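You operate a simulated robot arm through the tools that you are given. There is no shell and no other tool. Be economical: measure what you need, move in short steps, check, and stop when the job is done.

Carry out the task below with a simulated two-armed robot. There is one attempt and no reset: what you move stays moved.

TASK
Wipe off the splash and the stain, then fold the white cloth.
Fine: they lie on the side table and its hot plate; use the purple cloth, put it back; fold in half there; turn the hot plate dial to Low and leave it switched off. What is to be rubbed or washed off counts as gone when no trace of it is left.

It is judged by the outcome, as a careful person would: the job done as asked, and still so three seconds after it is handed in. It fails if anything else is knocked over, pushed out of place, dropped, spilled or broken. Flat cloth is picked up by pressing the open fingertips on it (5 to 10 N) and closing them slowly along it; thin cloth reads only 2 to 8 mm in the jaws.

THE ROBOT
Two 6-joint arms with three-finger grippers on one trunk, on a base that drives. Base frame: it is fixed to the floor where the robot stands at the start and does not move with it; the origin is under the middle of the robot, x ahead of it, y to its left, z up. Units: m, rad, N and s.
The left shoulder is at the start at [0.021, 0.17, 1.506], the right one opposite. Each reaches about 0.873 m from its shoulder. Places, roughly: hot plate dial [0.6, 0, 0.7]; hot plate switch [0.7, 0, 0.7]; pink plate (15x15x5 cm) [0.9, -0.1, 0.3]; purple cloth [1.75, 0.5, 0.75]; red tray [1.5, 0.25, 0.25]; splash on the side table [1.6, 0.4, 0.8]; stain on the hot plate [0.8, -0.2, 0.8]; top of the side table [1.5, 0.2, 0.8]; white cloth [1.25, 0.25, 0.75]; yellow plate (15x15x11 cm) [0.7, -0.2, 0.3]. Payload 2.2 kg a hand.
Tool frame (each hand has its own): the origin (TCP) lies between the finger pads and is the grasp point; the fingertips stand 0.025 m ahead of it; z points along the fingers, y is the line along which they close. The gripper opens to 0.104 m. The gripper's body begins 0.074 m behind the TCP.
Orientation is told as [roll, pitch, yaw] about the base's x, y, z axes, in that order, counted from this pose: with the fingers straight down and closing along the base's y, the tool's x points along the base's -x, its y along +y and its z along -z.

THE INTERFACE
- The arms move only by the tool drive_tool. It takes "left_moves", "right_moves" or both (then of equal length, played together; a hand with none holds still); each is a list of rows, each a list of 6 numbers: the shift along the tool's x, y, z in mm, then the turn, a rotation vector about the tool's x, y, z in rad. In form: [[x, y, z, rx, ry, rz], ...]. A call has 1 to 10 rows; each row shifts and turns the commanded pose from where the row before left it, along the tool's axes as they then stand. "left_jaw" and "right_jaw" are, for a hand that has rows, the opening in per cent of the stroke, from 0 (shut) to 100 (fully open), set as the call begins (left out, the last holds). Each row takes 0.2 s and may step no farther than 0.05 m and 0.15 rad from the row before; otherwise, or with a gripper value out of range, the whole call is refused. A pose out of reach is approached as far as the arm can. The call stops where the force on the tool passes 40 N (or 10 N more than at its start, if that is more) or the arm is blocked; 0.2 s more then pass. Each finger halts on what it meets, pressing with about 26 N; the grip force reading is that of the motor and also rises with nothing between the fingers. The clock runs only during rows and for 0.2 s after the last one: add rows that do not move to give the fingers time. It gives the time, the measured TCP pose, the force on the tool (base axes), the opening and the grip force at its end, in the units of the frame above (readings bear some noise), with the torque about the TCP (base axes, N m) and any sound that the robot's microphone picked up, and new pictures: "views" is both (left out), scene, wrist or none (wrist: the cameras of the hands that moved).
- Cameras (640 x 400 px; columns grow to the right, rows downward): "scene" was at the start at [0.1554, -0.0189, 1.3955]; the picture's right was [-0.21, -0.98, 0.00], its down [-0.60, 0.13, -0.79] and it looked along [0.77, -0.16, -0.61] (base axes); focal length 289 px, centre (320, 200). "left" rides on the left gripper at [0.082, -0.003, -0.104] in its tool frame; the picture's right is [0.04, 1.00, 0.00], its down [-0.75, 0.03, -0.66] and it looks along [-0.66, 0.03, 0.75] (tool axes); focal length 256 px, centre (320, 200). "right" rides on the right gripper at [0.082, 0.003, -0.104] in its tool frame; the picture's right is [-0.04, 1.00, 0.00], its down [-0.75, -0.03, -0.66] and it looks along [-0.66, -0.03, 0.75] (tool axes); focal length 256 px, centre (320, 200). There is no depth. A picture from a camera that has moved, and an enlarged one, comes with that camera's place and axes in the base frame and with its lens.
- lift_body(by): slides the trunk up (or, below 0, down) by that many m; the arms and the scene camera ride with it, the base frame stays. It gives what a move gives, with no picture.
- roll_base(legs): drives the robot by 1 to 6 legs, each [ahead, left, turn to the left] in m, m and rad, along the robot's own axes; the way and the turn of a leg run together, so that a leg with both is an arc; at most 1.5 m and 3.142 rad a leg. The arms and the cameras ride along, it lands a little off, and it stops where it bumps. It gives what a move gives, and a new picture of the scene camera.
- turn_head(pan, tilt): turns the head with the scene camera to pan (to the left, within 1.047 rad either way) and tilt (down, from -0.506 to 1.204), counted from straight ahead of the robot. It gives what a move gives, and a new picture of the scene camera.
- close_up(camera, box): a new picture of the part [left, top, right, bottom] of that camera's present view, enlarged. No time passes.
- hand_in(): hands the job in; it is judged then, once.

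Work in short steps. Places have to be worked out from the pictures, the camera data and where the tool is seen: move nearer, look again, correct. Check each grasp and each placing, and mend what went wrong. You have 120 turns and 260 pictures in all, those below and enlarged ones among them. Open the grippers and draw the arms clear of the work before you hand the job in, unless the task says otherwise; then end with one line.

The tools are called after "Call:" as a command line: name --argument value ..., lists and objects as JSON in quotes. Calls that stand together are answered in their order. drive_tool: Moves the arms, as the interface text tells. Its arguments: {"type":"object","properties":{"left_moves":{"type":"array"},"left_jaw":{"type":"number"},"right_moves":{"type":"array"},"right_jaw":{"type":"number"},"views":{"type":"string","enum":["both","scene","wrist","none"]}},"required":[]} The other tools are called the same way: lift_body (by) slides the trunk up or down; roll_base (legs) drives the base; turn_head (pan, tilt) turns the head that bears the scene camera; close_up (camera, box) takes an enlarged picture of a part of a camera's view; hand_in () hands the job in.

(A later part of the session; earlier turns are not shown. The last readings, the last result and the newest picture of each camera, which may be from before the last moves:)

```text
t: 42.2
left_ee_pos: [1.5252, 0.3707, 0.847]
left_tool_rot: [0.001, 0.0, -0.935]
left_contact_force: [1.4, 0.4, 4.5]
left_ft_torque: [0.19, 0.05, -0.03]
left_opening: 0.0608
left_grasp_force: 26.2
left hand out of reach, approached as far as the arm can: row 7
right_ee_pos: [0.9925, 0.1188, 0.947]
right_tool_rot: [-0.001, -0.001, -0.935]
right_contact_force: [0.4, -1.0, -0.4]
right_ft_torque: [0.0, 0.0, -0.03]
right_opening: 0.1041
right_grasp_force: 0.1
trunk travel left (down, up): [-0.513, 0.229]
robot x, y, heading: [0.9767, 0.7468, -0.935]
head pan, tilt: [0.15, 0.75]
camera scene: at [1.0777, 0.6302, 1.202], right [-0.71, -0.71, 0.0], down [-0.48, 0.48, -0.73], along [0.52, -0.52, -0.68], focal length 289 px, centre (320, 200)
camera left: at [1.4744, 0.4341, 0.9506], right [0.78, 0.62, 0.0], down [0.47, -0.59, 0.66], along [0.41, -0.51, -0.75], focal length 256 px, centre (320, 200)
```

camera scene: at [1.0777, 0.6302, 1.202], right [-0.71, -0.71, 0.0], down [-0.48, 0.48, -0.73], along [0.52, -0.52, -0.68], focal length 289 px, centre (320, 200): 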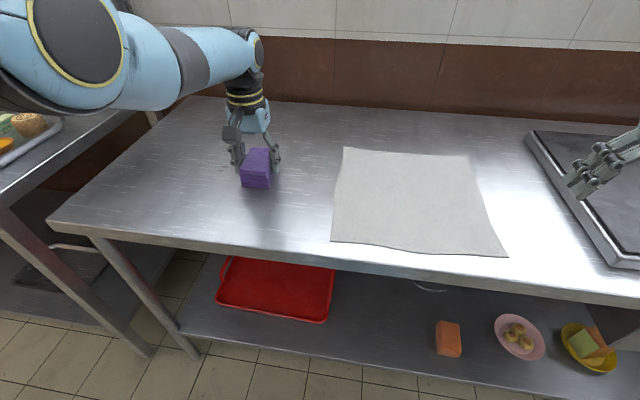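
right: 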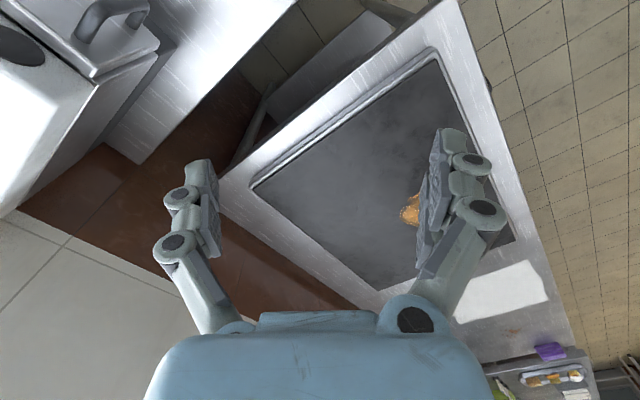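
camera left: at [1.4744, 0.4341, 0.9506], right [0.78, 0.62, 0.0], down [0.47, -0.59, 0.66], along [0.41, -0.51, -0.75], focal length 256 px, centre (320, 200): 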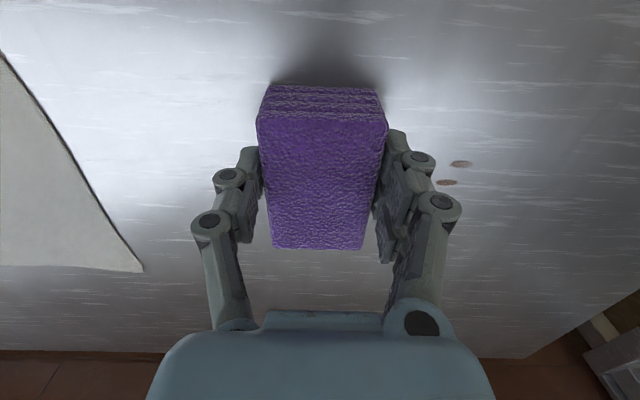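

Two faint spots remain about 9 cm to the left of the pad. I stroke over there and back.

Call:
drive_tool --left_moves '[[0, 45, 0.5, 0, 0, 0], [0, 45, 0, 0, 0, 0], [0, 15, 0, 0, 0, 0], [10, -30, 0, 0, 0, 0], [0, 30, 0, 0, 0, 0], [0, -40, 0, 0, 0, 0], [0, -40, 0, 0, 0, 0], [0, -40, 0, 0, 0, 0], [0, -20, 0, 0, 0, 0], [0, 0, -35, 0, 0, 0]]' --views "both"

```text
t: 44.4
left_ee_pos: [1.4921, 0.3581, 0.8798]
left_tool_rot: [0.0, 0.001, -0.937]
left_contact_force: [-0.1, 0.4, -0.5]
left_ft_torque: [0.01, -0.03, 0.01]
left_opening: 0.0607
left_grasp_force: 25.7
right_ee_pos: [0.9912, 0.1183, 0.9482]
right_tool_rot: [0.0, -0.002, -0.935]
right_contact_force: [-0.4, 0.5, -0.2]
right_ft_torque: [-0.02, -0.03, -0.02]
right_opening: 0.104
right_grasp_force: 0.0
trunk travel left (down, up): [-0.513, 0.229]
robot x, y, heading: [0.9812, 0.7499, -0.934]
head pan, tilt: [0.15, 0.75]
camera scene: at [1.0774, 0.6304, 1.202], right [-0.71, -0.71, 0.0], down [-0.48, 0.48, -0.73], along [0.52, -0.52, -0.68], focal length 289 px, centre (320, 200)
camera left: at [1.4413, 0.4222, 0.9838], right [0.78, 0.62, 0.0], down [0.47, -0.59, 0.65], along [0.41, -0.51, -0.76], focal length 256 px, centre (320, 200)
```

scene: 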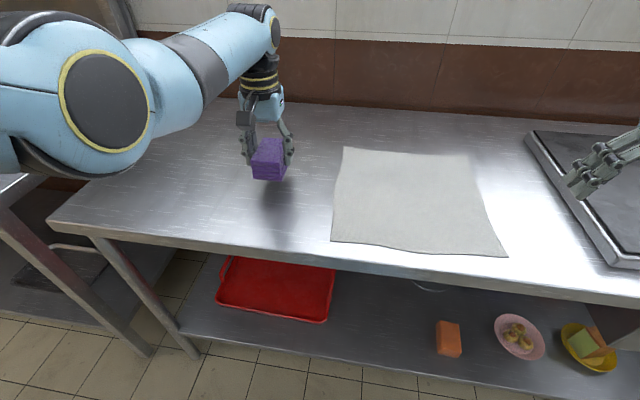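
left: 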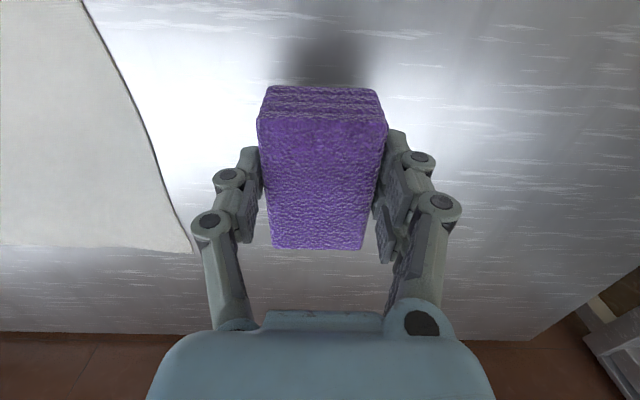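

Looks clean; I check the scene and wrist close-ups for traces.

Call:
close_up --camera "scene" --box '[160, 110, 340, 230]'

Call:
close_up --camera "left" --box '[360, 20, 640, 220]'

```text
3.33 times, centred on (250, 170) of scene
camera zoom: at [1.0774, 0.6304, 1.202], right [-0.71, -0.71, 0.0], down [-0.48, 0.48, -0.73], along [0.52, -0.52, -0.68], focal length 963 px, centre (553, 300)
```

zoom: 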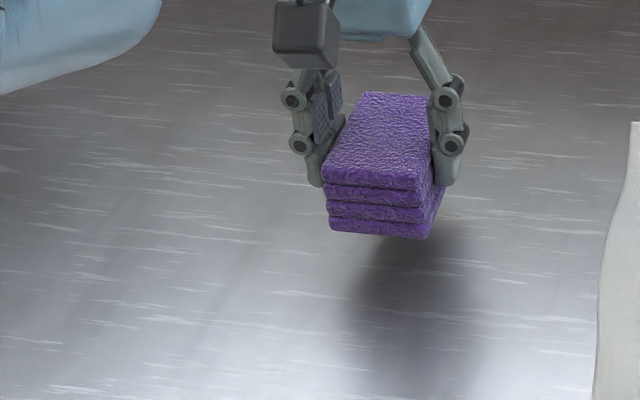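

```text
2.00 times, centred on (500, 120) of left
camera zoom: at [1.4413, 0.4222, 0.9838], right [0.78, 0.62, 0.0], down [0.47, -0.59, 0.65], along [0.41, -0.51, -0.76], focal length 512 px, centre (-40, 360)
```

zoom: 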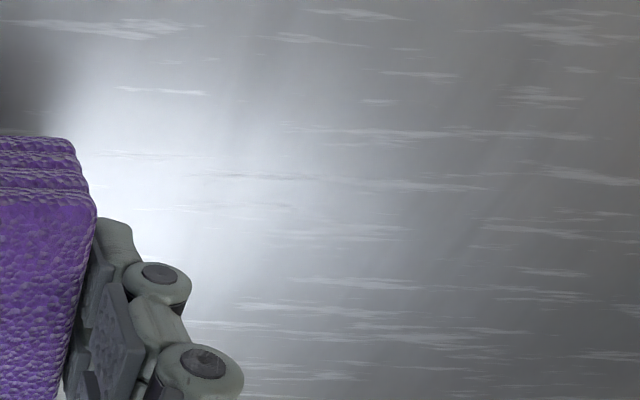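

The splash is gone. I raise the trunk 0.15 m for travel, drive right 0.67 m to the hot plate, staying clear of the counter on the right, and look.

Call:
lift_body --by 0.15

Call:
roll_base --legs '[[-0.03, -0.62, 0]]'

Call:
turn_head --pan -0.25 --tilt 0.75

```text
t: 46.1
left_ee_pos: [1.4922, 0.3573, 1.0288]
left_tool_rot: [0.001, 0.003, -0.935]
left_contact_force: [-0.1, 0.0, -0.4]
left_ft_torque: [0.0, 0.0, -0.01]
left_opening: 0.0606
left_grasp_force: 25.7
right_ee_pos: [0.9911, 0.1175, 1.0965]
right_tool_rot: [0.0, -0.001, -0.936]
right_contact_force: [0.7, 0.7, -0.6]
right_ft_torque: [0.03, 0.02, 0.02]
right_opening: 0.1039
right_grasp_force: 0.0
trunk travel left (down, up): [-0.663, 0.079]
robot x, y, heading: [0.9756, 0.7453, -0.934]
head pan, tilt: [0.15, 0.75]
```

```text
t: 49.6
left_ee_pos: [0.9745, 0.0109, 1.0304]
left_tool_rot: [0.0, -0.001, -0.93]
left_contact_force: [0.2, 0.3, -1.1]
left_ft_torque: [-0.03, -0.01, -0.01]
left_opening: 0.0605
left_grasp_force: 25.5
right_ee_pos: [0.4751, -0.2308, 1.0972]
right_tool_rot: [0.002, -0.001, -0.929]
right_contact_force: [-0.9, -0.9, 1.5]
right_ft_torque: [0.03, 0.01, 0.06]
right_opening: 0.1039
right_grasp_force: 0.0
trunk travel left (down, up): [-0.663, 0.079]
robot x, y, heading: [0.4556, 0.3947, -0.933]
head pan, tilt: [0.15, 0.75]
camera scene: at [0.5564, 0.2825, 1.3529], right [-0.7, -0.71, 0.0], down [-0.49, 0.48, -0.73], along [0.52, -0.51, -0.68], focal length 289 px, centre (320, 200)
```

scene: 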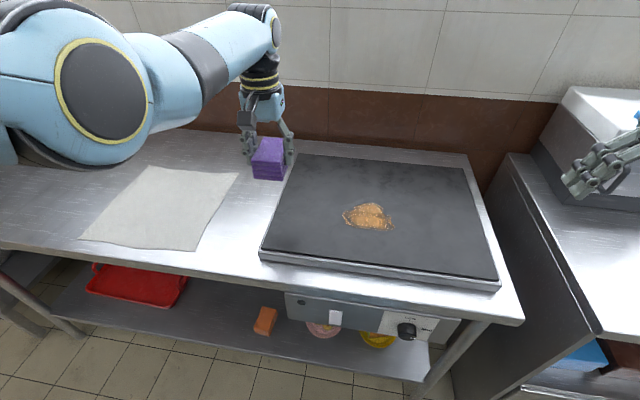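

```text
t: 50.5
left_ee_pos: [0.9752, 0.0129, 1.0301]
left_tool_rot: [0.001, 0.001, -0.926]
left_contact_force: [-0.1, 0.4, -0.1]
left_ft_torque: [0.02, 0.03, 0.05]
left_opening: 0.0607
left_grasp_force: 25.8
right_ee_pos: [0.4754, -0.2305, 1.0956]
right_tool_rot: [0.0, -0.002, -0.929]
right_contact_force: [-0.1, 0.0, -0.2]
right_ft_torque: [0.01, 0.01, 0.01]
right_opening: 0.1041
right_grasp_force: 0.1
trunk travel left (down, up): [-0.663, 0.079]
robot x, y, heading: [0.4562, 0.3922, -0.927]
head pan, tilt: [-0.25, 0.75]
camera scene: at [0.5296, 0.2645, 1.3529], right [-0.92, -0.38, 0.0], down [-0.26, 0.63, -0.73], along [0.28, -0.68, -0.68], focal length 289 px, centre (320, 200)
```

scene: 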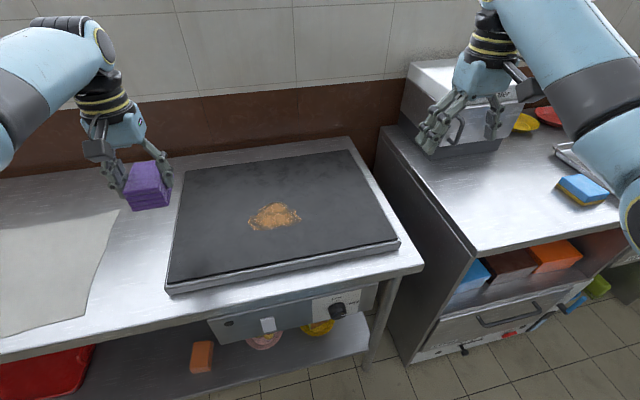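

The stain is near (0.813, -0.13). I swing the left hand 0.215 m to the right above it, and draw the right hand back and up, away from the machine on the counter.

Call:
drive_tool --left_moves '[[0, -43, 0, 0, 0, 0], [0, -43, 0, 0, 0, 0], [0, -43, 0, 0, 0, 0], [-5, -43, 0, 0, 0, 0], [-10, -43, 0, 0, 0, 0], [0, 0, 0, 0, 0, 0]]' --right_moves '[[20, 0, -15, 0, 0, 0], [20, 0, -15, 0, 0, 0], [20, 0, -15, 0, 0, 0], [20, 0, -15, 0, 0, 0], [20, 0, 0, 0, 0, 0], [0, 0, 0, 0, 0, 0]]' --views "both"

```text
t: 51.9
left_ee_pos: [0.8235, -0.0765, 1.0405]
left_tool_rot: [0.006, -0.003, -0.919]
left_contact_force: [0.1, -0.3, -0.2]
left_ft_torque: [0.05, -0.02, 0.02]
left_opening: 0.0607
left_grasp_force: 25.7
left hand out of reach, approached as far as the arm can: row 3, 4, 5
right_ee_pos: [0.4036, -0.1854, 1.0908]
right_tool_rot: [0.002, -0.007, -0.929]
right_contact_force: [-0.5, 0.0, -0.6]
right_ft_torque: [0.01, 0.01, 0.01]
right_opening: 0.1041
right_grasp_force: 0.0
right hand out of reach, approached as far as the arm can: row 1, 2, 3, 4, 5
trunk travel left (down, up): [-0.663, 0.079]
robot x, y, heading: [0.4563, 0.4007, -0.927]
head pan, tilt: [-0.25, 0.75]
camera scene: at [0.53, 0.2642, 1.3529], right [-0.92, -0.38, 0.0], down [-0.26, 0.63, -0.73], along [0.28, -0.68, -0.68], focal length 289 px, centre (320, 200)
camera right: at [0.3567, -0.1183, 1.1942], right [0.82, 0.57, 0.0], down [0.42, -0.62, 0.66], along [0.38, -0.54, -0.75], focal length 256 px, centre (320, 200)
camera left: at [0.7704, -0.0132, 1.1442], right [0.77, 0.64, 0.0], down [0.48, -0.58, 0.66], along [0.42, -0.51, -0.75], focal length 256 px, centre (320, 200)
```

scene: 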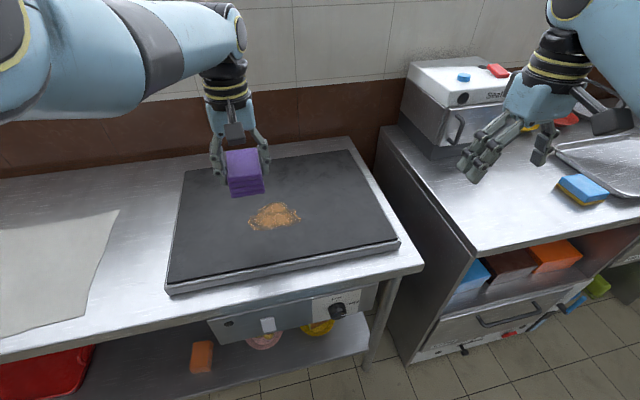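
right: 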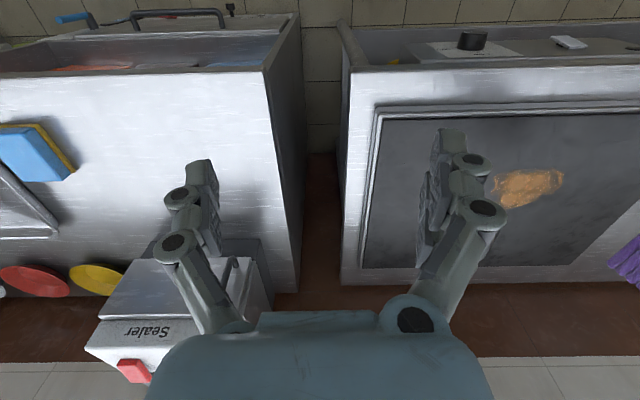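
left: 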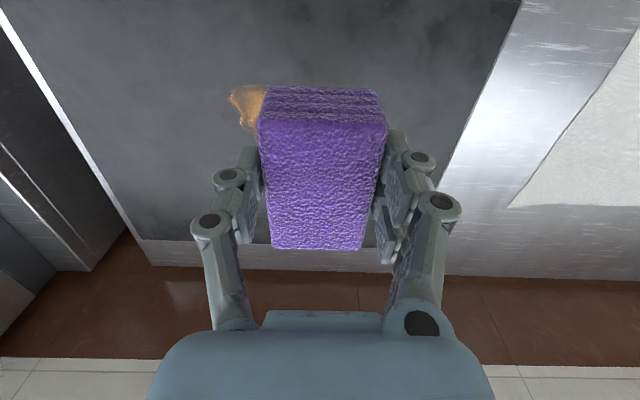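

High poses are at the reach limit. I roll right 6 cm and lower the trunk 0.10 m, then re-look.

Call:
roll_base --legs '[[0.02, -0.06, 0]]'

Call:
lift_body --by -0.1

Call:
drive_tool --left_moves '[[0, 0, 0, 0, 0, 0]]' --views "both"

```text
t: 52.9
left_ee_pos: [0.7844, -0.1281, 1.0381]
left_tool_rot: [0.008, 0.002, -0.92]
left_contact_force: [-0.9, -1.1, 0.1]
left_ft_torque: [0.04, 0.01, -0.01]
left_opening: 0.0606
left_grasp_force: 26.2
right_ee_pos: [0.3653, -0.2396, 1.0918]
right_tool_rot: [0.003, -0.006, -0.93]
right_contact_force: [-0.6, -0.3, 0.0]
right_ft_torque: [0.04, -0.02, -0.02]
right_opening: 0.1042
right_grasp_force: 0.1
trunk travel left (down, up): [-0.663, 0.079]
robot x, y, heading: [0.4187, 0.345, -0.931]
head pan, tilt: [-0.25, 0.75]
camera scene: at [0.4921, 0.2106, 1.3528], right [-0.92, -0.38, 0.0], down [-0.26, 0.63, -0.73], along [0.28, -0.67, -0.68], focal length 289 px, centre (320, 200)
```

scene: 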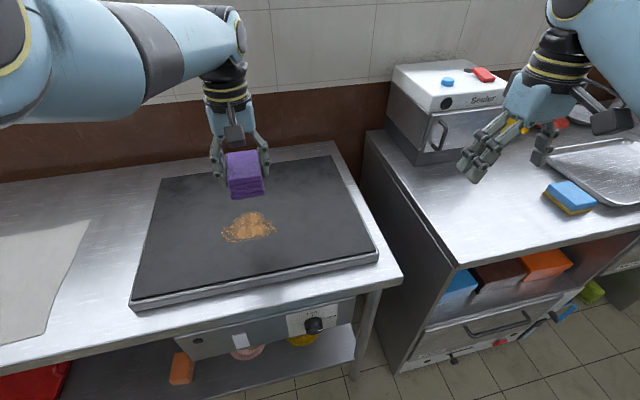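

```text
t: 54.2
left_ee_pos: [0.7895, -0.1249, 0.9393]
left_tool_rot: [0.008, -0.001, -0.916]
left_contact_force: [-0.5, 0.5, -0.8]
left_ft_torque: [0.02, 0.0, 0.01]
left_opening: 0.0606
left_grasp_force: 26.0
right_ee_pos: [0.3665, -0.2378, 0.9919]
right_tool_rot: [0.001, -0.005, -0.932]
right_contact_force: [-0.3, -0.8, 0.0]
right_ft_torque: [0.0, 0.0, 0.04]
right_opening: 0.1041
right_grasp_force: 0.1
trunk travel left (down, up): [-0.563, 0.179]
robot x, y, heading: [0.4197, 0.3438, -0.932]
head pan, tilt: [-0.25, 0.75]
```

```text
t: 54.6
left_ee_pos: [0.7886, -0.1257, 0.9374]
left_tool_rot: [0.009, 0.001, -0.914]
left_contact_force: [1.0, -0.4, -0.7]
left_ft_torque: [-0.02, -0.02, 0.02]
left_opening: 0.0606
left_grasp_force: 25.8
right_ee_pos: [0.3659, -0.2382, 0.9917]
right_tool_rot: [0.003, -0.007, -0.933]
right_contact_force: [0.1, 1.1, 0.4]
right_ft_torque: [-0.01, 0.0, 0.02]
right_opening: 0.1039
right_grasp_force: 0.1
trunk travel left (down, up): [-0.563, 0.179]
robot x, y, heading: [0.4146, 0.3485, -0.93]
head pan, tilt: [-0.25, 0.75]
camera scene: at [0.4933, 0.2119, 1.2526], right [-0.92, -0.38, 0.0], down [-0.26, 0.63, -0.73], along [0.28, -0.68, -0.68], focal length 289 px, centre (320, 200)
camera left: at [0.7366, -0.0626, 1.0411], right [0.77, 0.64, 0.01], down [0.48, -0.58, 0.66], along [0.42, -0.5, -0.76], focal length 256 px, centre (320, 200)
```

scene: 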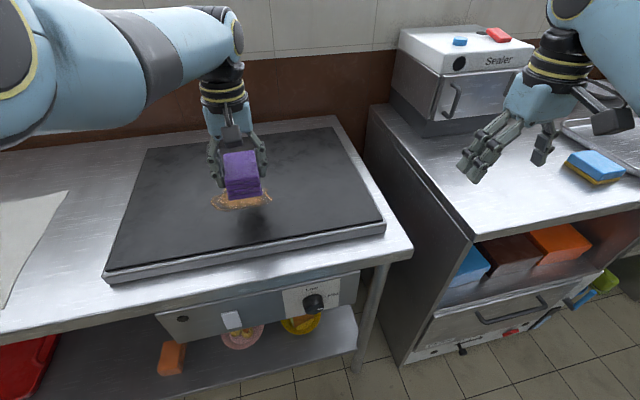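
left: 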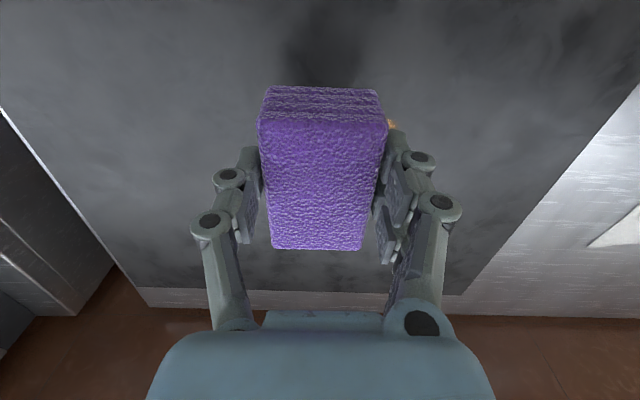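

The pad is right over the stain. I lower in small steps until it touches.

Call:
drive_tool --left_moves '[[0, 0, 8, 0, 0, 0], [0, 0, 8, 0, 0, 0], [0, 0, 8, 0, 0, 0], [0, 0, 0, 0, 0, 0]]' --views "none"

```text
t: 55.6
left_ee_pos: [0.7843, -0.1237, 0.9157]
left_tool_rot: [0.004, 0.0, -0.921]
left_contact_force: [-0.1, 0.3, -0.9]
left_ft_torque: [-0.01, -0.01, 0.01]
left_opening: 0.0604
left_grasp_force: 26.2
left hand out of reach, approached as far as the arm can: row 2
right_ee_pos: [0.3651, -0.2378, 0.9925]
right_tool_rot: [0.001, -0.007, -0.931]
right_contact_force: [-0.3, 0.2, 0.7]
right_ft_torque: [-0.02, 0.01, 0.01]
right_opening: 0.1037
right_grasp_force: 0.1
trunk travel left (down, up): [-0.563, 0.179]
robot x, y, heading: [0.4215, 0.3462, -0.93]
head pan, tilt: [-0.25, 0.75]
```

Still no contact and near a reach limit, so I raise the arm 20 mm and lower the trunk 40 mm, checking force.

Call:
drive_tool --left_moves '[[0, 0, -25, 0, 0, 0]]' --views "none"

Call:
lift_body --by -0.035

Call:
drive_tool --left_moves '[[0, 0, 4, 0, 0, 0], [0, 0, 0, 0, 0, 0]]' --views "none"

```text
t: 56.0
left_ee_pos: [0.7849, -0.1272, 0.9381]
left_tool_rot: [0.008, 0.004, -0.921]
left_contact_force: [-0.4, 0.7, -1.7]
left_ft_torque: [0.0, -0.02, -0.01]
left_opening: 0.0604
left_grasp_force: 25.9
left hand out of reach, approached as far as the arm can: row 1
right_ee_pos: [0.3659, -0.2378, 0.992]
right_tool_rot: [0.004, -0.007, -0.93]
right_contact_force: [-0.4, 0.8, 0.1]
right_ft_torque: [0.0, 0.0, -0.01]
right_opening: 0.1041
right_grasp_force: 0.0
trunk travel left (down, up): [-0.563, 0.179]
robot x, y, heading: [0.4161, 0.3467, -0.928]
head pan, tilt: [-0.25, 0.75]
```

```text
t: 56.8
left_ee_pos: [0.7866, -0.1306, 0.9042]
left_tool_rot: [0.005, 0.004, -0.922]
left_contact_force: [-0.1, 0.1, -0.5]
left_ft_torque: [0.0, 0.03, 0.01]
left_opening: 0.0605
left_grasp_force: 26.4
right_ee_pos: [0.3663, -0.2381, 0.9558]
right_tool_rot: [0.003, -0.006, -0.931]
right_contact_force: [0.2, 0.0, -0.4]
right_ft_torque: [-0.05, 0.0, -0.01]
right_opening: 0.1038
right_grasp_force: 0.0
trunk travel left (down, up): [-0.528, 0.214]
robot x, y, heading: [0.418, 0.3484, -0.931]
head pan, tilt: [-0.25, 0.75]
```

```text
t: 57.4
left_ee_pos: [0.7859, -0.1293, 0.8987]
left_tool_rot: [0.007, 0.007, -0.921]
left_contact_force: [0.3, 0.4, -0.8]
left_ft_torque: [0.01, -0.02, -0.01]
left_opening: 0.0604
left_grasp_force: 27.1
right_ee_pos: [0.3665, -0.2383, 0.957]
right_tool_rot: [0.007, -0.007, -0.928]
right_contact_force: [0.0, 0.8, 0.7]
right_ft_torque: [-0.01, -0.02, -0.01]
right_opening: 0.1039
right_grasp_force: 0.1
trunk travel left (down, up): [-0.528, 0.214]
robot x, y, heading: [0.4186, 0.3468, -0.929]
head pan, tilt: [-0.25, 0.75]
```

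Still free; I continue down in small steps.

Call:
drive_tool --left_moves '[[0, 0, 4, 0, 0, 0], [0, 0, 0, 0, 0, 0]]' --views "none"

Call:
drive_tool --left_moves '[[0, 0, 4, 0, 0, 0], [0, 0, 0, 0, 0, 0]]' --views "scene"

```text
t: 58.0
left_ee_pos: [0.7869, -0.128, 0.8954]
left_tool_rot: [0.007, 0.004, -0.922]
left_contact_force: [-0.3, 0.7, -0.5]
left_ft_torque: [0.02, 0.0, -0.01]
left_opening: 0.0605
left_grasp_force: 25.8
right_ee_pos: [0.3659, -0.2374, 0.9563]
right_tool_rot: [0.006, -0.007, -0.932]
right_contact_force: [-0.4, 0.0, -0.8]
right_ft_torque: [0.0, 0.0, -0.01]
right_opening: 0.1041
right_grasp_force: 0.0
trunk travel left (down, up): [-0.528, 0.214]
robot x, y, heading: [0.42, 0.3473, -0.928]
head pan, tilt: [-0.25, 0.75]
```

```text
t: 58.6
left_ee_pos: [0.7868, -0.1267, 0.8905]
left_tool_rot: [0.004, 0.006, -0.922]
left_contact_force: [0.7, -0.2, -0.7]
left_ft_torque: [0.01, -0.02, -0.02]
left_opening: 0.0607
left_grasp_force: 25.9
right_ee_pos: [0.366, -0.2371, 0.9555]
right_tool_rot: [0.003, -0.007, -0.931]
right_contact_force: [0.2, -0.9, -0.5]
right_ft_torque: [0.02, 0.06, -0.02]
right_opening: 0.1043
right_grasp_force: 0.0
trunk travel left (down, up): [-0.528, 0.214]
robot x, y, heading: [0.4205, 0.3477, -0.93]
head pan, tilt: [-0.25, 0.75]
camera scene: at [0.4935, 0.2114, 1.2171], right [-0.92, -0.38, 0.0], down [-0.26, 0.63, -0.73], along [0.28, -0.68, -0.68], focal length 289 px, centre (320, 200)
```

scene: 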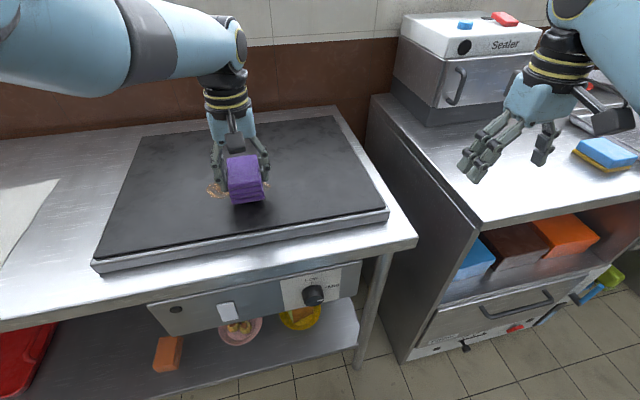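

Nearly touching; two more steps.

Call:
drive_tool --left_moves '[[0, 0, 4, 0, 0, 0], [0, 0, 0, 0, 0, 0]]' --views "none"

Call:
drive_tool --left_moves '[[0, 0, 3, 0, 0, 0], [0, 0, 0, 0, 0, 0]]' --views "none"

```text
t: 59.2
left_ee_pos: [0.7881, -0.1246, 0.8895]
left_tool_rot: [0.007, 0.002, -0.923]
left_contact_force: [-0.4, -0.7, -0.2]
left_ft_torque: [0.0, -0.01, 0.01]
left_opening: 0.0605
left_grasp_force: 25.7
left hand out of reach, approached as far as the arm can: row 1
right_ee_pos: [0.3668, -0.238, 0.9567]
right_tool_rot: [0.004, -0.008, -0.931]
right_contact_force: [0.1, -0.5, 0.5]
right_ft_torque: [0.01, 0.02, -0.02]
right_opening: 0.1042
right_grasp_force: 0.0
trunk travel left (down, up): [-0.528, 0.214]
robot x, y, heading: [0.4199, 0.3463, -0.928]
head pan, tilt: [-0.25, 0.75]
```

```text
t: 59.8
left_ee_pos: [0.7866, -0.1248, 0.885]
left_tool_rot: [0.006, 0.003, -0.921]
left_contact_force: [0.1, 0.8, -0.5]
left_ft_torque: [0.03, -0.01, 0.01]
left_opening: 0.0609
left_grasp_force: 25.8
right_ee_pos: [0.3657, -0.2391, 0.9561]
right_tool_rot: [0.004, -0.008, -0.93]
right_contact_force: [0.3, 0.4, -0.3]
right_ft_torque: [0.0, -0.01, -0.02]
right_opening: 0.1044
right_grasp_force: 0.0
trunk travel left (down, up): [-0.528, 0.214]
robot x, y, heading: [0.4177, 0.3477, -0.929]
head pan, tilt: [-0.25, 0.75]
```

The arm is cramped reaching inward. I raise 3 cm, shift the base 0.13 m right and bring the arm 0.13 m left to the comfortable pose used for the splash.

Call:
lift_body --by 0.03

Call:
roll_base --legs '[[0, -0.13, 0]]'

Call:
drive_tool --left_moves '[[0, 40, 0, 0, 0, 0], [0, 40, 0, 0, 0, 0], [0, 45, 0, 0, 0, 0], [0, 0, 0, 0, 0, 0]]' --views "both"

```text
t: 60.6
left_ee_pos: [0.7881, -0.1217, 0.9154]
left_tool_rot: [0.007, 0.004, -0.92]
left_contact_force: [0.2, 0.9, -1.2]
left_ft_torque: [0.01, -0.02, -0.04]
left_opening: 0.0607
left_grasp_force: 26.3
right_ee_pos: [0.3664, -0.239, 0.9864]
right_tool_rot: [0.005, -0.004, -0.928]
right_contact_force: [0.8, 0.0, -0.1]
right_ft_torque: [0.01, -0.03, 0.0]
right_opening: 0.1038
right_grasp_force: 0.1
trunk travel left (down, up): [-0.558, 0.184]
robot x, y, heading: [0.4183, 0.3482, -0.928]
head pan, tilt: [-0.25, 0.75]
```

```text
t: 61.8
left_ee_pos: [0.682, -0.2, 0.9159]
left_tool_rot: [0.007, 0.004, -0.921]
left_contact_force: [-0.2, -0.3, -1.1]
left_ft_torque: [0.01, -0.02, 0.0]
left_opening: 0.0608
left_grasp_force: 26.5
right_ee_pos: [0.2615, -0.3153, 0.9861]
right_tool_rot: [0.003, -0.008, -0.932]
right_contact_force: [-0.4, -0.2, 0.4]
right_ft_torque: [0.02, -0.05, 0.03]
right_opening: 0.1041
right_grasp_force: 0.0
trunk travel left (down, up): [-0.558, 0.184]
robot x, y, heading: [0.3153, 0.2695, -0.931]
head pan, tilt: [-0.25, 0.75]
camera scene: at [0.3891, 0.1341, 1.2474], right [-0.93, -0.38, 0.0], down [-0.26, 0.63, -0.73], along [0.28, -0.68, -0.68], focal length 289 px, centre (320, 200)
```

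scene: 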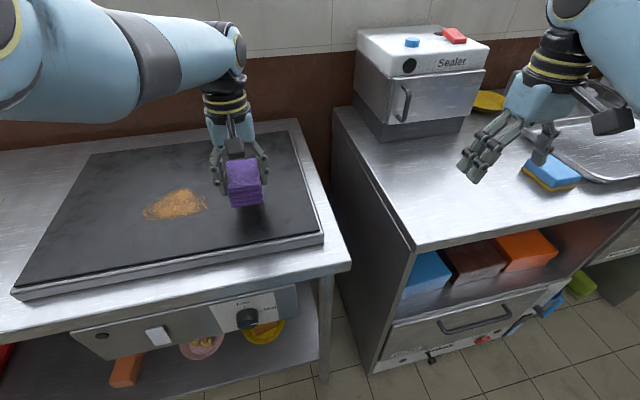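

```text
t: 62.8
left_ee_pos: [0.7833, -0.1267, 0.9175]
left_tool_rot: [0.005, 0.003, -0.924]
left_contact_force: [-0.2, -0.5, -0.5]
left_ft_torque: [0.01, 0.02, 0.03]
left_opening: 0.0606
left_grasp_force: 26.4
right_ee_pos: [0.2626, -0.3159, 0.9856]
right_tool_rot: [0.004, -0.007, -0.933]
right_contact_force: [-0.7, 0.7, -0.4]
right_ft_torque: [0.03, -0.04, 0.0]
right_opening: 0.104
right_grasp_force: 0.2
trunk travel left (down, up): [-0.558, 0.184]
robot x, y, heading: [0.3177, 0.2706, -0.931]
head pan, tilt: [-0.25, 0.75]
camera scene: at [0.3893, 0.1343, 1.2474], right [-0.93, -0.38, 0.0], down [-0.26, 0.63, -0.73], along [0.28, -0.68, -0.68], focal length 289 px, centre (320, 200)
camera left: at [0.7303, -0.0639, 1.0219], right [0.77, 0.64, 0.01], down [0.48, -0.59, 0.65], along [0.42, -0.5, -0.76], focal length 256 px, centre (320, 200)
```

scene: 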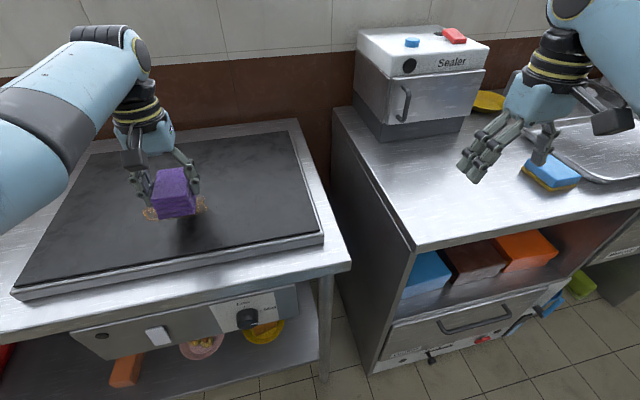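
left: 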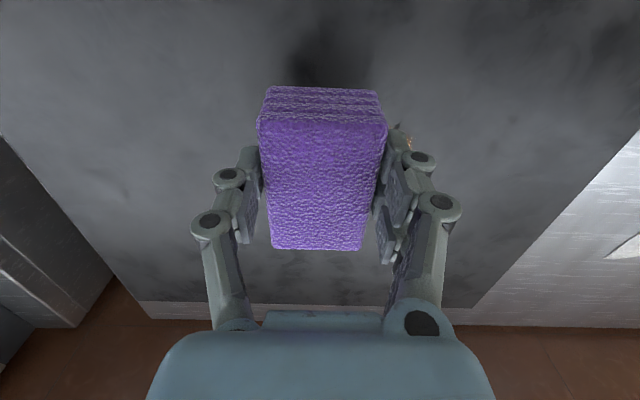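

The pose is free now. I lower onto the plate, watching the force.

Call:
drive_tool --left_moves '[[0, 0, 15, 0, 0, 0], [0, 0, 15, 0, 0, 0], [0, 0, 3, 0, 0, 0], [0, 0, 0, 0, 0, 0]]' --views "none"

Call:
drive_tool --left_moves '[[0, 0, 3, 0, 0, 0], [0, 0, 0, 0, 0, 0]]' --views "none"

```text
t: 63.8
left_ee_pos: [0.784, -0.1255, 0.883]
left_tool_rot: [0.006, 0.003, -0.922]
left_contact_force: [0.2, 0.0, -1.0]
left_ft_torque: [0.0, 0.03, 0.03]
left_opening: 0.0605
left_grasp_force: 26.1
right_ee_pos: [0.262, -0.3144, 0.9862]
right_tool_rot: [0.004, -0.008, -0.932]
right_contact_force: [-0.2, 0.3, -0.5]
right_ft_torque: [0.02, -0.02, 0.01]
right_opening: 0.1039
right_grasp_force: 0.1
trunk travel left (down, up): [-0.558, 0.184]
robot x, y, heading: [0.3155, 0.266, -0.931]
head pan, tilt: [-0.25, 0.75]
```

```text
t: 64.4
left_ee_pos: [0.7828, -0.1258, 0.8819]
left_tool_rot: [0.006, 0.0, -0.922]
left_contact_force: [-0.6, 0.7, 8.4]
left_ft_torque: [-0.5, -0.03, -0.02]
left_opening: 0.0606
left_grasp_force: 25.7
right_ee_pos: [0.2626, -0.3138, 0.9869]
right_tool_rot: [0.003, -0.006, -0.931]
right_contact_force: [0.0, -0.4, -0.1]
right_ft_torque: [0.02, 0.01, -0.01]
right_opening: 0.1039
right_grasp_force: 0.0
trunk travel left (down, up): [-0.558, 0.184]
robot x, y, heading: [0.3161, 0.2677, -0.935]
head pan, tilt: [-0.25, 0.75]
```

Contact at 8 N (plate top ≈ 0.847). I rub over the stain in rows.

Call:
drive_tool --left_moves '[[0, -25, 0, 0, 0, 0], [-25, 0, 0, 0, 0, 0], [0, 40, 0, 0, 0, 0], [0, 40, 0, 0, 0, 0], [25, 0, 0, 0, 0, 0], [0, -40, 0, 0, 0, 0], [0, -40, 0, 0, 0, 0], [-40, 0, 0, 0, 0, 0], [0, 40, 0, 0, 0, 0], [0, 40, 0, 0, 0, 0]]' --views "both"

```text
t: 66.6
left_ee_pos: [0.8433, -0.1029, 0.8866]
left_tool_rot: [0.002, 0.006, -0.924]
left_contact_force: [0.8, -0.1, -0.9]
left_ft_torque: [-0.01, 0.02, -0.01]
left_opening: 0.0606
left_grasp_force: 25.4
left hand out of reach, approached as far as the arm can: row 2, 8
right_ee_pos: [0.2632, -0.3151, 0.9875]
right_tool_rot: [0.001, -0.006, -0.932]
right_contact_force: [0.1, -0.8, 0.1]
right_ft_torque: [0.02, 0.02, 0.01]
right_opening: 0.104
right_grasp_force: 0.0
trunk travel left (down, up): [-0.558, 0.184]
robot x, y, heading: [0.3166, 0.2688, -0.932]
head pan, tilt: [-0.25, 0.75]
camera scene: at [0.3912, 0.1347, 1.2473], right [-0.93, -0.38, 0.0], down [-0.26, 0.63, -0.73], along [0.28, -0.68, -0.68], focal length 289 px, centre (320, 200)
camera left: at [0.792, -0.0405, 0.9897], right [0.77, 0.64, 0.0], down [0.48, -0.59, 0.65], along [0.42, -0.5, -0.76], focal length 256 px, centre (320, 200)
```

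scene: 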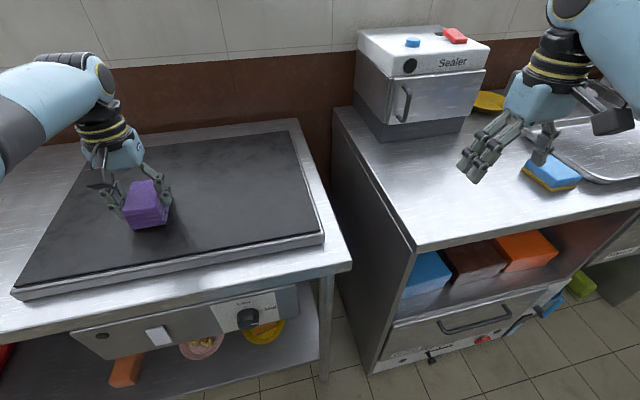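
left: 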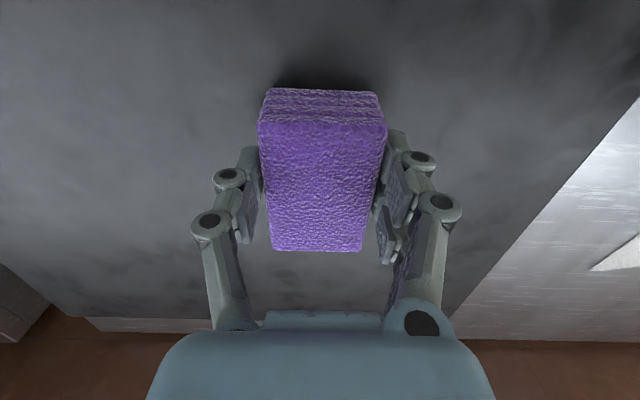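

The stain seems gone. I raise with the trunk and move the hand left to inspect the spot under the pad.

Call:
lift_body --by 0.06

Call:
drive_tool --left_moves '[[10, 45, 0, 0, 0, 0], [10, 45, 0, 0, 0, 0]]' --views "none"

Call:
close_up --camera "scene" --box '[20, 120, 330, 310]'

```text
t: 67.6
left_ee_pos: [0.8438, -0.1037, 0.9445]
left_tool_rot: [0.004, 0.003, -0.923]
left_contact_force: [-0.4, 0.5, -0.9]
left_ft_torque: [-0.04, 0.01, 0.04]
left_opening: 0.0604
left_grasp_force: 25.5
right_ee_pos: [0.2632, -0.3154, 1.047]
right_tool_rot: [0.004, -0.006, -0.933]
right_contact_force: [0.7, -0.1, -0.4]
right_ft_torque: [0.02, 0.01, 0.0]
right_opening: 0.1041
right_grasp_force: 0.0
trunk travel left (down, up): [-0.618, 0.124]
robot x, y, heading: [0.3188, 0.2683, -0.928]
head pan, tilt: [-0.25, 0.75]
```

```text
t: 68.2
left_ee_pos: [0.9039, -0.0334, 0.9475]
left_tool_rot: [0.004, 0.002, -0.923]
left_contact_force: [0.1, -0.2, 0.4]
left_ft_torque: [0.02, -0.02, 0.0]
left_opening: 0.0608
left_grasp_force: 25.9
right_ee_pos: [0.2627, -0.3135, 1.0466]
right_tool_rot: [0.003, -0.007, -0.932]
right_contact_force: [-0.6, -0.1, 0.0]
right_ft_torque: [-0.03, 0.0, 0.02]
right_opening: 0.1038
right_grasp_force: 0.1
trunk travel left (down, up): [-0.618, 0.124]
robot x, y, heading: [0.316, 0.2695, -0.932]
head pan, tilt: [-0.25, 0.75]
```

```text
2.06 times, centred on (175, 215) of scene
camera zoom: at [0.3906, 0.1361, 1.3079], right [-0.93, -0.38, 0.0], down [-0.26, 0.63, -0.73], along [0.28, -0.68, -0.68], focal length 596 px, centre (619, 169)
```

zoom: 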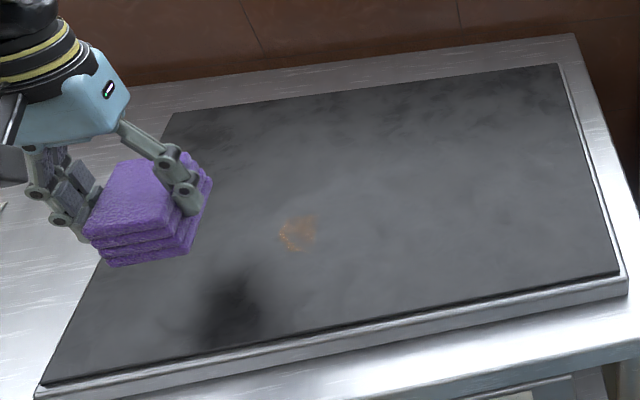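

A faint trace remains at about (0.85, -0.11), where contact was lost at full reach. I lower the trunk 0.1 m while keeping the hand up, to reach further forward.

Call:
drive_tool --left_moves '[[0, 0, -40, 0, 0, 0], [0, -45, 0, 0, 0, 0], [0, -40, 0, 0, 0, 0], [0, 0, 0, 0, 0, 0]]' --views "none"

Call:
lift_body --by -0.09

Call:
drive_tool --left_moves '[[-15, 0, 0, 0, 0, 0], [-10, 0, 0, 0, 0, 0]]' --views "scene"

```text
t: 69.2
left_ee_pos: [0.8356, -0.085, 0.9839]
left_tool_rot: [0.006, 0.003, -0.921]
left_contact_force: [0.5, 1.0, -0.7]
left_ft_torque: [0.02, 0.02, 0.02]
left_opening: 0.0605
left_grasp_force: 26.2
right_ee_pos: [0.2634, -0.3144, 1.0462]
right_tool_rot: [0.001, -0.007, -0.929]
right_contact_force: [-0.8, 0.2, -0.3]
right_ft_torque: [0.0, -0.01, 0.01]
right_opening: 0.1039
right_grasp_force: 0.0
trunk travel left (down, up): [-0.618, 0.124]
robot x, y, heading: [0.3139, 0.2686, -0.934]
head pan, tilt: [-0.25, 0.75]
```

```text
t: 70.5
left_ee_pos: [0.8351, -0.085, 0.8957]
left_tool_rot: [0.006, 0.004, -0.923]
left_contact_force: [0.4, 0.2, -1.1]
left_ft_torque: [0.03, 0.01, 0.01]
left_opening: 0.0606
left_grasp_force: 25.9
right_ee_pos: [0.2614, -0.3151, 0.9573]
right_tool_rot: [0.0, -0.007, -0.931]
right_contact_force: [0.1, -0.1, 0.1]
right_ft_torque: [0.02, -0.03, 0.0]
right_opening: 0.1039
right_grasp_force: 0.1
trunk travel left (down, up): [-0.528, 0.214]
robot x, y, heading: [0.3175, 0.2695, -0.93]
head pan, tilt: [-0.25, 0.75]
```

```text
t: 71.1
left_ee_pos: [0.8505, -0.1042, 0.8952]
left_tool_rot: [0.005, 0.002, -0.922]
left_contact_force: [0.4, 0.6, -0.5]
left_ft_torque: [0.02, 0.01, -0.03]
left_opening: 0.0609
left_grasp_force: 26.0
right_ee_pos: [0.262, -0.3149, 0.9566]
right_tool_rot: [0.002, -0.008, -0.931]
right_contact_force: [0.3, 0.6, -0.2]
right_ft_torque: [-0.01, -0.01, -0.03]
right_opening: 0.1041
right_grasp_force: 0.1
trunk travel left (down, up): [-0.528, 0.214]
robot x, y, heading: [0.3145, 0.2718, -0.932]
head pan, tilt: [-0.25, 0.75]
camera scene: at [0.3905, 0.1347, 1.2171], right [-0.93, -0.38, 0.0], down [-0.26, 0.63, -0.73], along [0.28, -0.68, -0.68], focal length 289 px, centre (320, 200)
```

scene: 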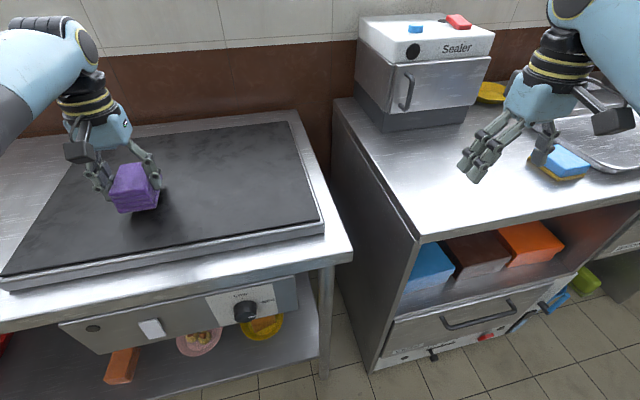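

I'm over the trace now. I press down to contact (TCP ≈ 0.881) and rub around it.

Call:
drive_tool --left_moves '[[0, 0, 11, 0, 0, 0], [0, 0, 3, 0, 0, 0], [0, 0, 0, 0, 0, 0]]' --views "none"

Call:
drive_tool --left_moves '[[0, 30, 0, 0, 0, 0], [0, -40, 0, 0, 0, 0], [-15, -30, 0, 0, 0, 0], [0, 40, 0, 0, 0, 0], [0, 30, 0, 0, 0, 0], [25, 0, 0, 0, 0, 0], [0, -40, 0, 0, 0, 0], [0, -30, 0, 0, 0, 0], [0, 40, 0, 0, 0, 0], [0, 0, 0, 0, 0, 0]]' --views "none"

```text
t: 71.9
left_ee_pos: [0.851, -0.1055, 0.8811]
left_tool_rot: [0.006, 0.004, -0.921]
left_contact_force: [1.3, -0.4, 0.7]
left_ft_torque: [-0.08, 0.02, -0.02]
left_opening: 0.0608
left_grasp_force: 25.9
right_ee_pos: [0.2625, -0.3147, 0.9564]
right_tool_rot: [0.004, -0.007, -0.934]
right_contact_force: [-0.4, 0.0, -0.3]
right_ft_torque: [0.0, -0.03, -0.01]
right_opening: 0.1038
right_grasp_force: 0.0
trunk travel left (down, up): [-0.528, 0.214]
robot x, y, heading: [0.3167, 0.2736, -0.935]
head pan, tilt: [-0.25, 0.75]
```

```text
t: 74.1
left_ee_pos: [0.8416, -0.0991, 0.8819]
left_tool_rot: [0.006, 0.002, -0.921]
left_contact_force: [0.9, 0.2, 4.3]
left_ft_torque: [0.03, 0.12, 0.02]
left_opening: 0.0605
left_grasp_force: 25.8
right_ee_pos: [0.2611, -0.3164, 0.9558]
right_tool_rot: [0.004, -0.008, -0.932]
right_contact_force: [0.1, -0.7, -0.9]
right_ft_torque: [0.04, -0.03, -0.01]
right_opening: 0.1042
right_grasp_force: 0.1
trunk travel left (down, up): [-0.528, 0.214]
robot x, y, heading: [0.3158, 0.2697, -0.934]
head pan, tilt: [-0.25, 0.75]
```

Contact pressure was light, so I press 1.5 mm more, rub again, then lift aside to look.

Call:
drive_tool --left_moves '[[0, 0, 1.5, 0, 0, 0], [-15, 25, 0, 0, 0, 0], [0, -35, 0, 0, 0, 0], [0, -35, 0, 0, 0, 0], [0, 40, 0, 0, 0, 0], [20, 0, 0, 0, 0, 0], [0, 30, 0, 0, 0, 0], [0, -40, 0, 0, 0, 0], [0, -40, 0, 0, 0, 0], [0, 40, 0, 0, 0, 0]]' --views "none"

Call:
drive_tool --left_moves '[[0, 0, -40, 0, 0, 0], [0, 45, 0, 0, 0, 0], [0, 45, 0, 0, 0, 0], [0, 35, 0, 0, 0, 0]]' --views "none"

Call:
close_up --camera "scene" --box '[0, 100, 330, 290]'

```text
t: 76.3
left_ee_pos: [0.8254, -0.1013, 0.8831]
left_tool_rot: [0.001, 0.001, -0.924]
left_contact_force: [-5.3, -5.4, 16.3]
left_ft_torque: [-0.02, -0.24, -0.1]
left_opening: 0.061
left_grasp_force: 26.0
right_ee_pos: [0.2606, -0.3128, 0.9575]
right_tool_rot: [0.002, -0.008, -0.932]
right_contact_force: [0.4, -0.3, -0.2]
right_ft_torque: [-0.04, 0.04, 0.01]
right_opening: 0.104
right_grasp_force: 0.0
trunk travel left (down, up): [-0.528, 0.214]
robot x, y, heading: [0.3153, 0.2751, -0.931]
head pan, tilt: [-0.25, 0.75]
```

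```text
t: 77.3
left_ee_pos: [0.9264, -0.0274, 0.9182]
left_tool_rot: [0.002, 0.004, -0.923]
left_contact_force: [0.3, 0.8, -0.2]
left_ft_torque: [0.01, 0.05, -0.02]
left_opening: 0.0611
left_grasp_force: 26.4
right_ee_pos: [0.2627, -0.314, 0.9565]
right_tool_rot: [0.001, -0.006, -0.932]
right_contact_force: [0.9, 0.1, 1.1]
right_ft_torque: [-0.01, 0.04, -0.01]
right_opening: 0.1041
right_grasp_force: 0.1
trunk travel left (down, up): [-0.528, 0.214]
robot x, y, heading: [0.3166, 0.2674, -0.928]
head pan, tilt: [-0.25, 0.75]
```

```text
1.94 times, centred on (165, 195) of scene
camera zoom: at [0.3912, 0.1352, 1.2171], right [-0.93, -0.38, 0.0], down [-0.26, 0.63, -0.73], along [0.28, -0.68, -0.68], focal length 560 px, centre (621, 210)
```

zoom: 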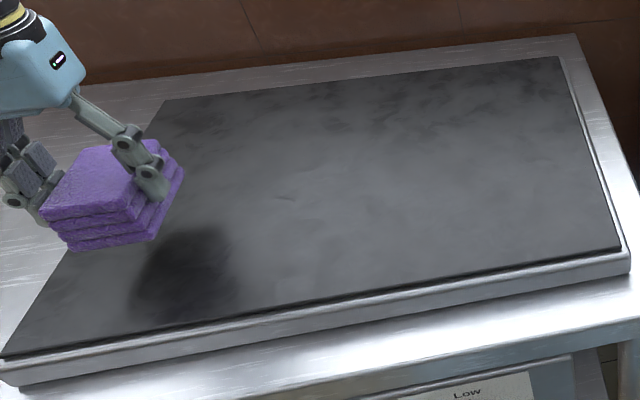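

Both marks are gone. I raise a little and drive back to the pad's home spot at the table's left end.

Call:
lift_body --by 0.04

Call:
roll_base --legs '[[-0.08, 0, 0], [0, 1.06, -0.005]]'

Call:
turn_head --pan 0.3 --tilt 0.75

Call:
drive_tool --left_moves '[[0, 0, 0, 0, 0, 0.01]]' --views "wrist"

```text
t: 78.1
left_ee_pos: [0.9287, -0.0274, 0.9607]
left_tool_rot: [0.005, 0.004, -0.922]
left_contact_force: [0.3, 0.3, 0.0]
left_ft_torque: [0.0, 0.01, -0.01]
left_opening: 0.0605
left_grasp_force: 25.5
right_ee_pos: [0.2615, -0.314, 0.9963]
right_tool_rot: [0.003, -0.008, -0.931]
right_contact_force: [0.5, -0.2, 0.1]
right_ft_torque: [0.01, -0.01, -0.03]
right_opening: 0.1039
right_grasp_force: 0.1
trunk travel left (down, up): [-0.568, 0.174]
robot x, y, heading: [0.3159, 0.2713, -0.931]
head pan, tilt: [-0.25, 0.75]
```

```text
t: 84.2
left_ee_pos: [1.7306, 0.659, 0.96]
left_tool_rot: [0.007, 0.003, -0.931]
left_contact_force: [0.8, 0.7, -0.9]
left_ft_torque: [0.01, 0.02, -0.02]
left_opening: 0.0605
left_grasp_force: 26.0
right_ee_pos: [1.063, 0.3771, 0.9969]
right_tool_rot: [0.0, -0.008, -0.939]
right_contact_force: [-0.1, -0.1, -0.3]
right_ft_torque: [-0.05, 0.01, 0.0]
right_opening: 0.1039
right_grasp_force: 0.1
trunk travel left (down, up): [-0.568, 0.174]
robot x, y, heading: [1.1199, 0.9591, -0.94]
head pan, tilt: [-0.25, 0.75]
camera scene: at [1.1945, 0.8262, 1.2576], right [-0.93, -0.37, 0.0], down [-0.25, 0.63, -0.73], along [0.27, -0.68, -0.68], focal length 289 px, centre (320, 200)
```

scene: 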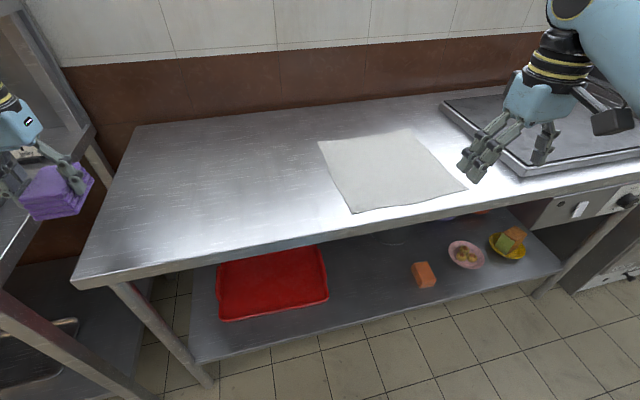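

```text
t: 85.2
left_ee_pos: [1.7301, 0.6586, 0.961]
left_tool_rot: [0.005, 0.003, -0.929]
left_contact_force: [0.6, -0.1, -0.8]
left_ft_torque: [0.0, 0.01, 0.01]
left_opening: 0.0606
left_grasp_force: 25.7
right_ee_pos: [1.0631, 0.3774, 0.9971]
right_tool_rot: [0.003, -0.008, -0.94]
right_contact_force: [-0.2, 0.2, 0.3]
right_ft_torque: [-0.02, -0.02, 0.01]
right_opening: 0.1039
right_grasp_force: 0.0
trunk travel left (down, up): [-0.568, 0.174]
robot x, y, heading: [1.1224, 0.9605, -0.939]
head pan, tilt: [0.3, 0.75]
camera scene: at [1.2298, 0.8534, 1.2575], right [-0.6, -0.8, 0.0], down [-0.55, 0.41, -0.73], along [0.59, -0.44, -0.68], focal length 289 px, centre (320, 200)
```

scene: 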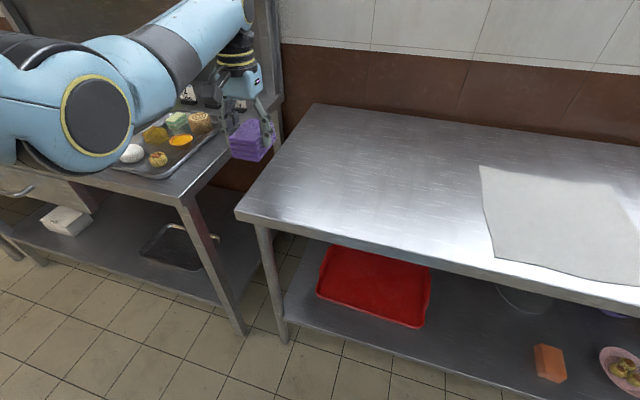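

```text
t: 85.6
left_ee_pos: [1.7317, 0.6588, 0.963]
left_tool_rot: [0.006, 0.004, -0.939]
left_contact_force: [0.0, 0.6, -0.5]
left_ft_torque: [0.02, -0.01, 0.0]
left_opening: 0.0607
left_grasp_force: 26.2
right_ee_pos: [1.0621, 0.3772, 0.9969]
right_tool_rot: [0.002, -0.008, -0.939]
right_contact_force: [-0.2, 0.2, 0.1]
right_ft_torque: [0.02, -0.01, -0.01]
right_opening: 0.1038
right_grasp_force: 0.2
trunk travel left (down, up): [-0.568, 0.174]
robot x, y, heading: [1.1259, 0.9619, -0.938]
head pan, tilt: [0.3, 0.75]
camera left: at [1.6796, 0.7229, 1.0654], right [0.78, 0.62, 0.01], down [0.47, -0.59, 0.65], along [0.41, -0.51, -0.76], focal length 256 px, centre (320, 200)
```

left: 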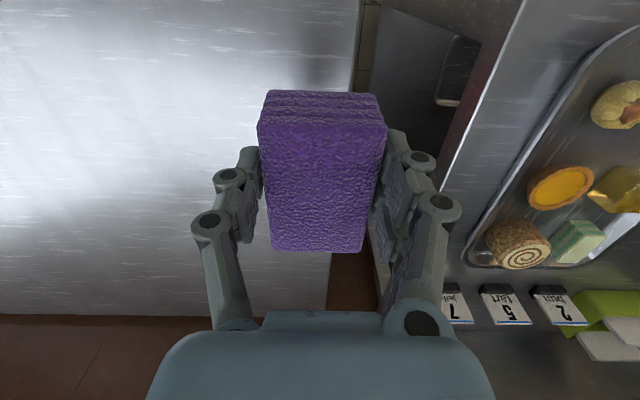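

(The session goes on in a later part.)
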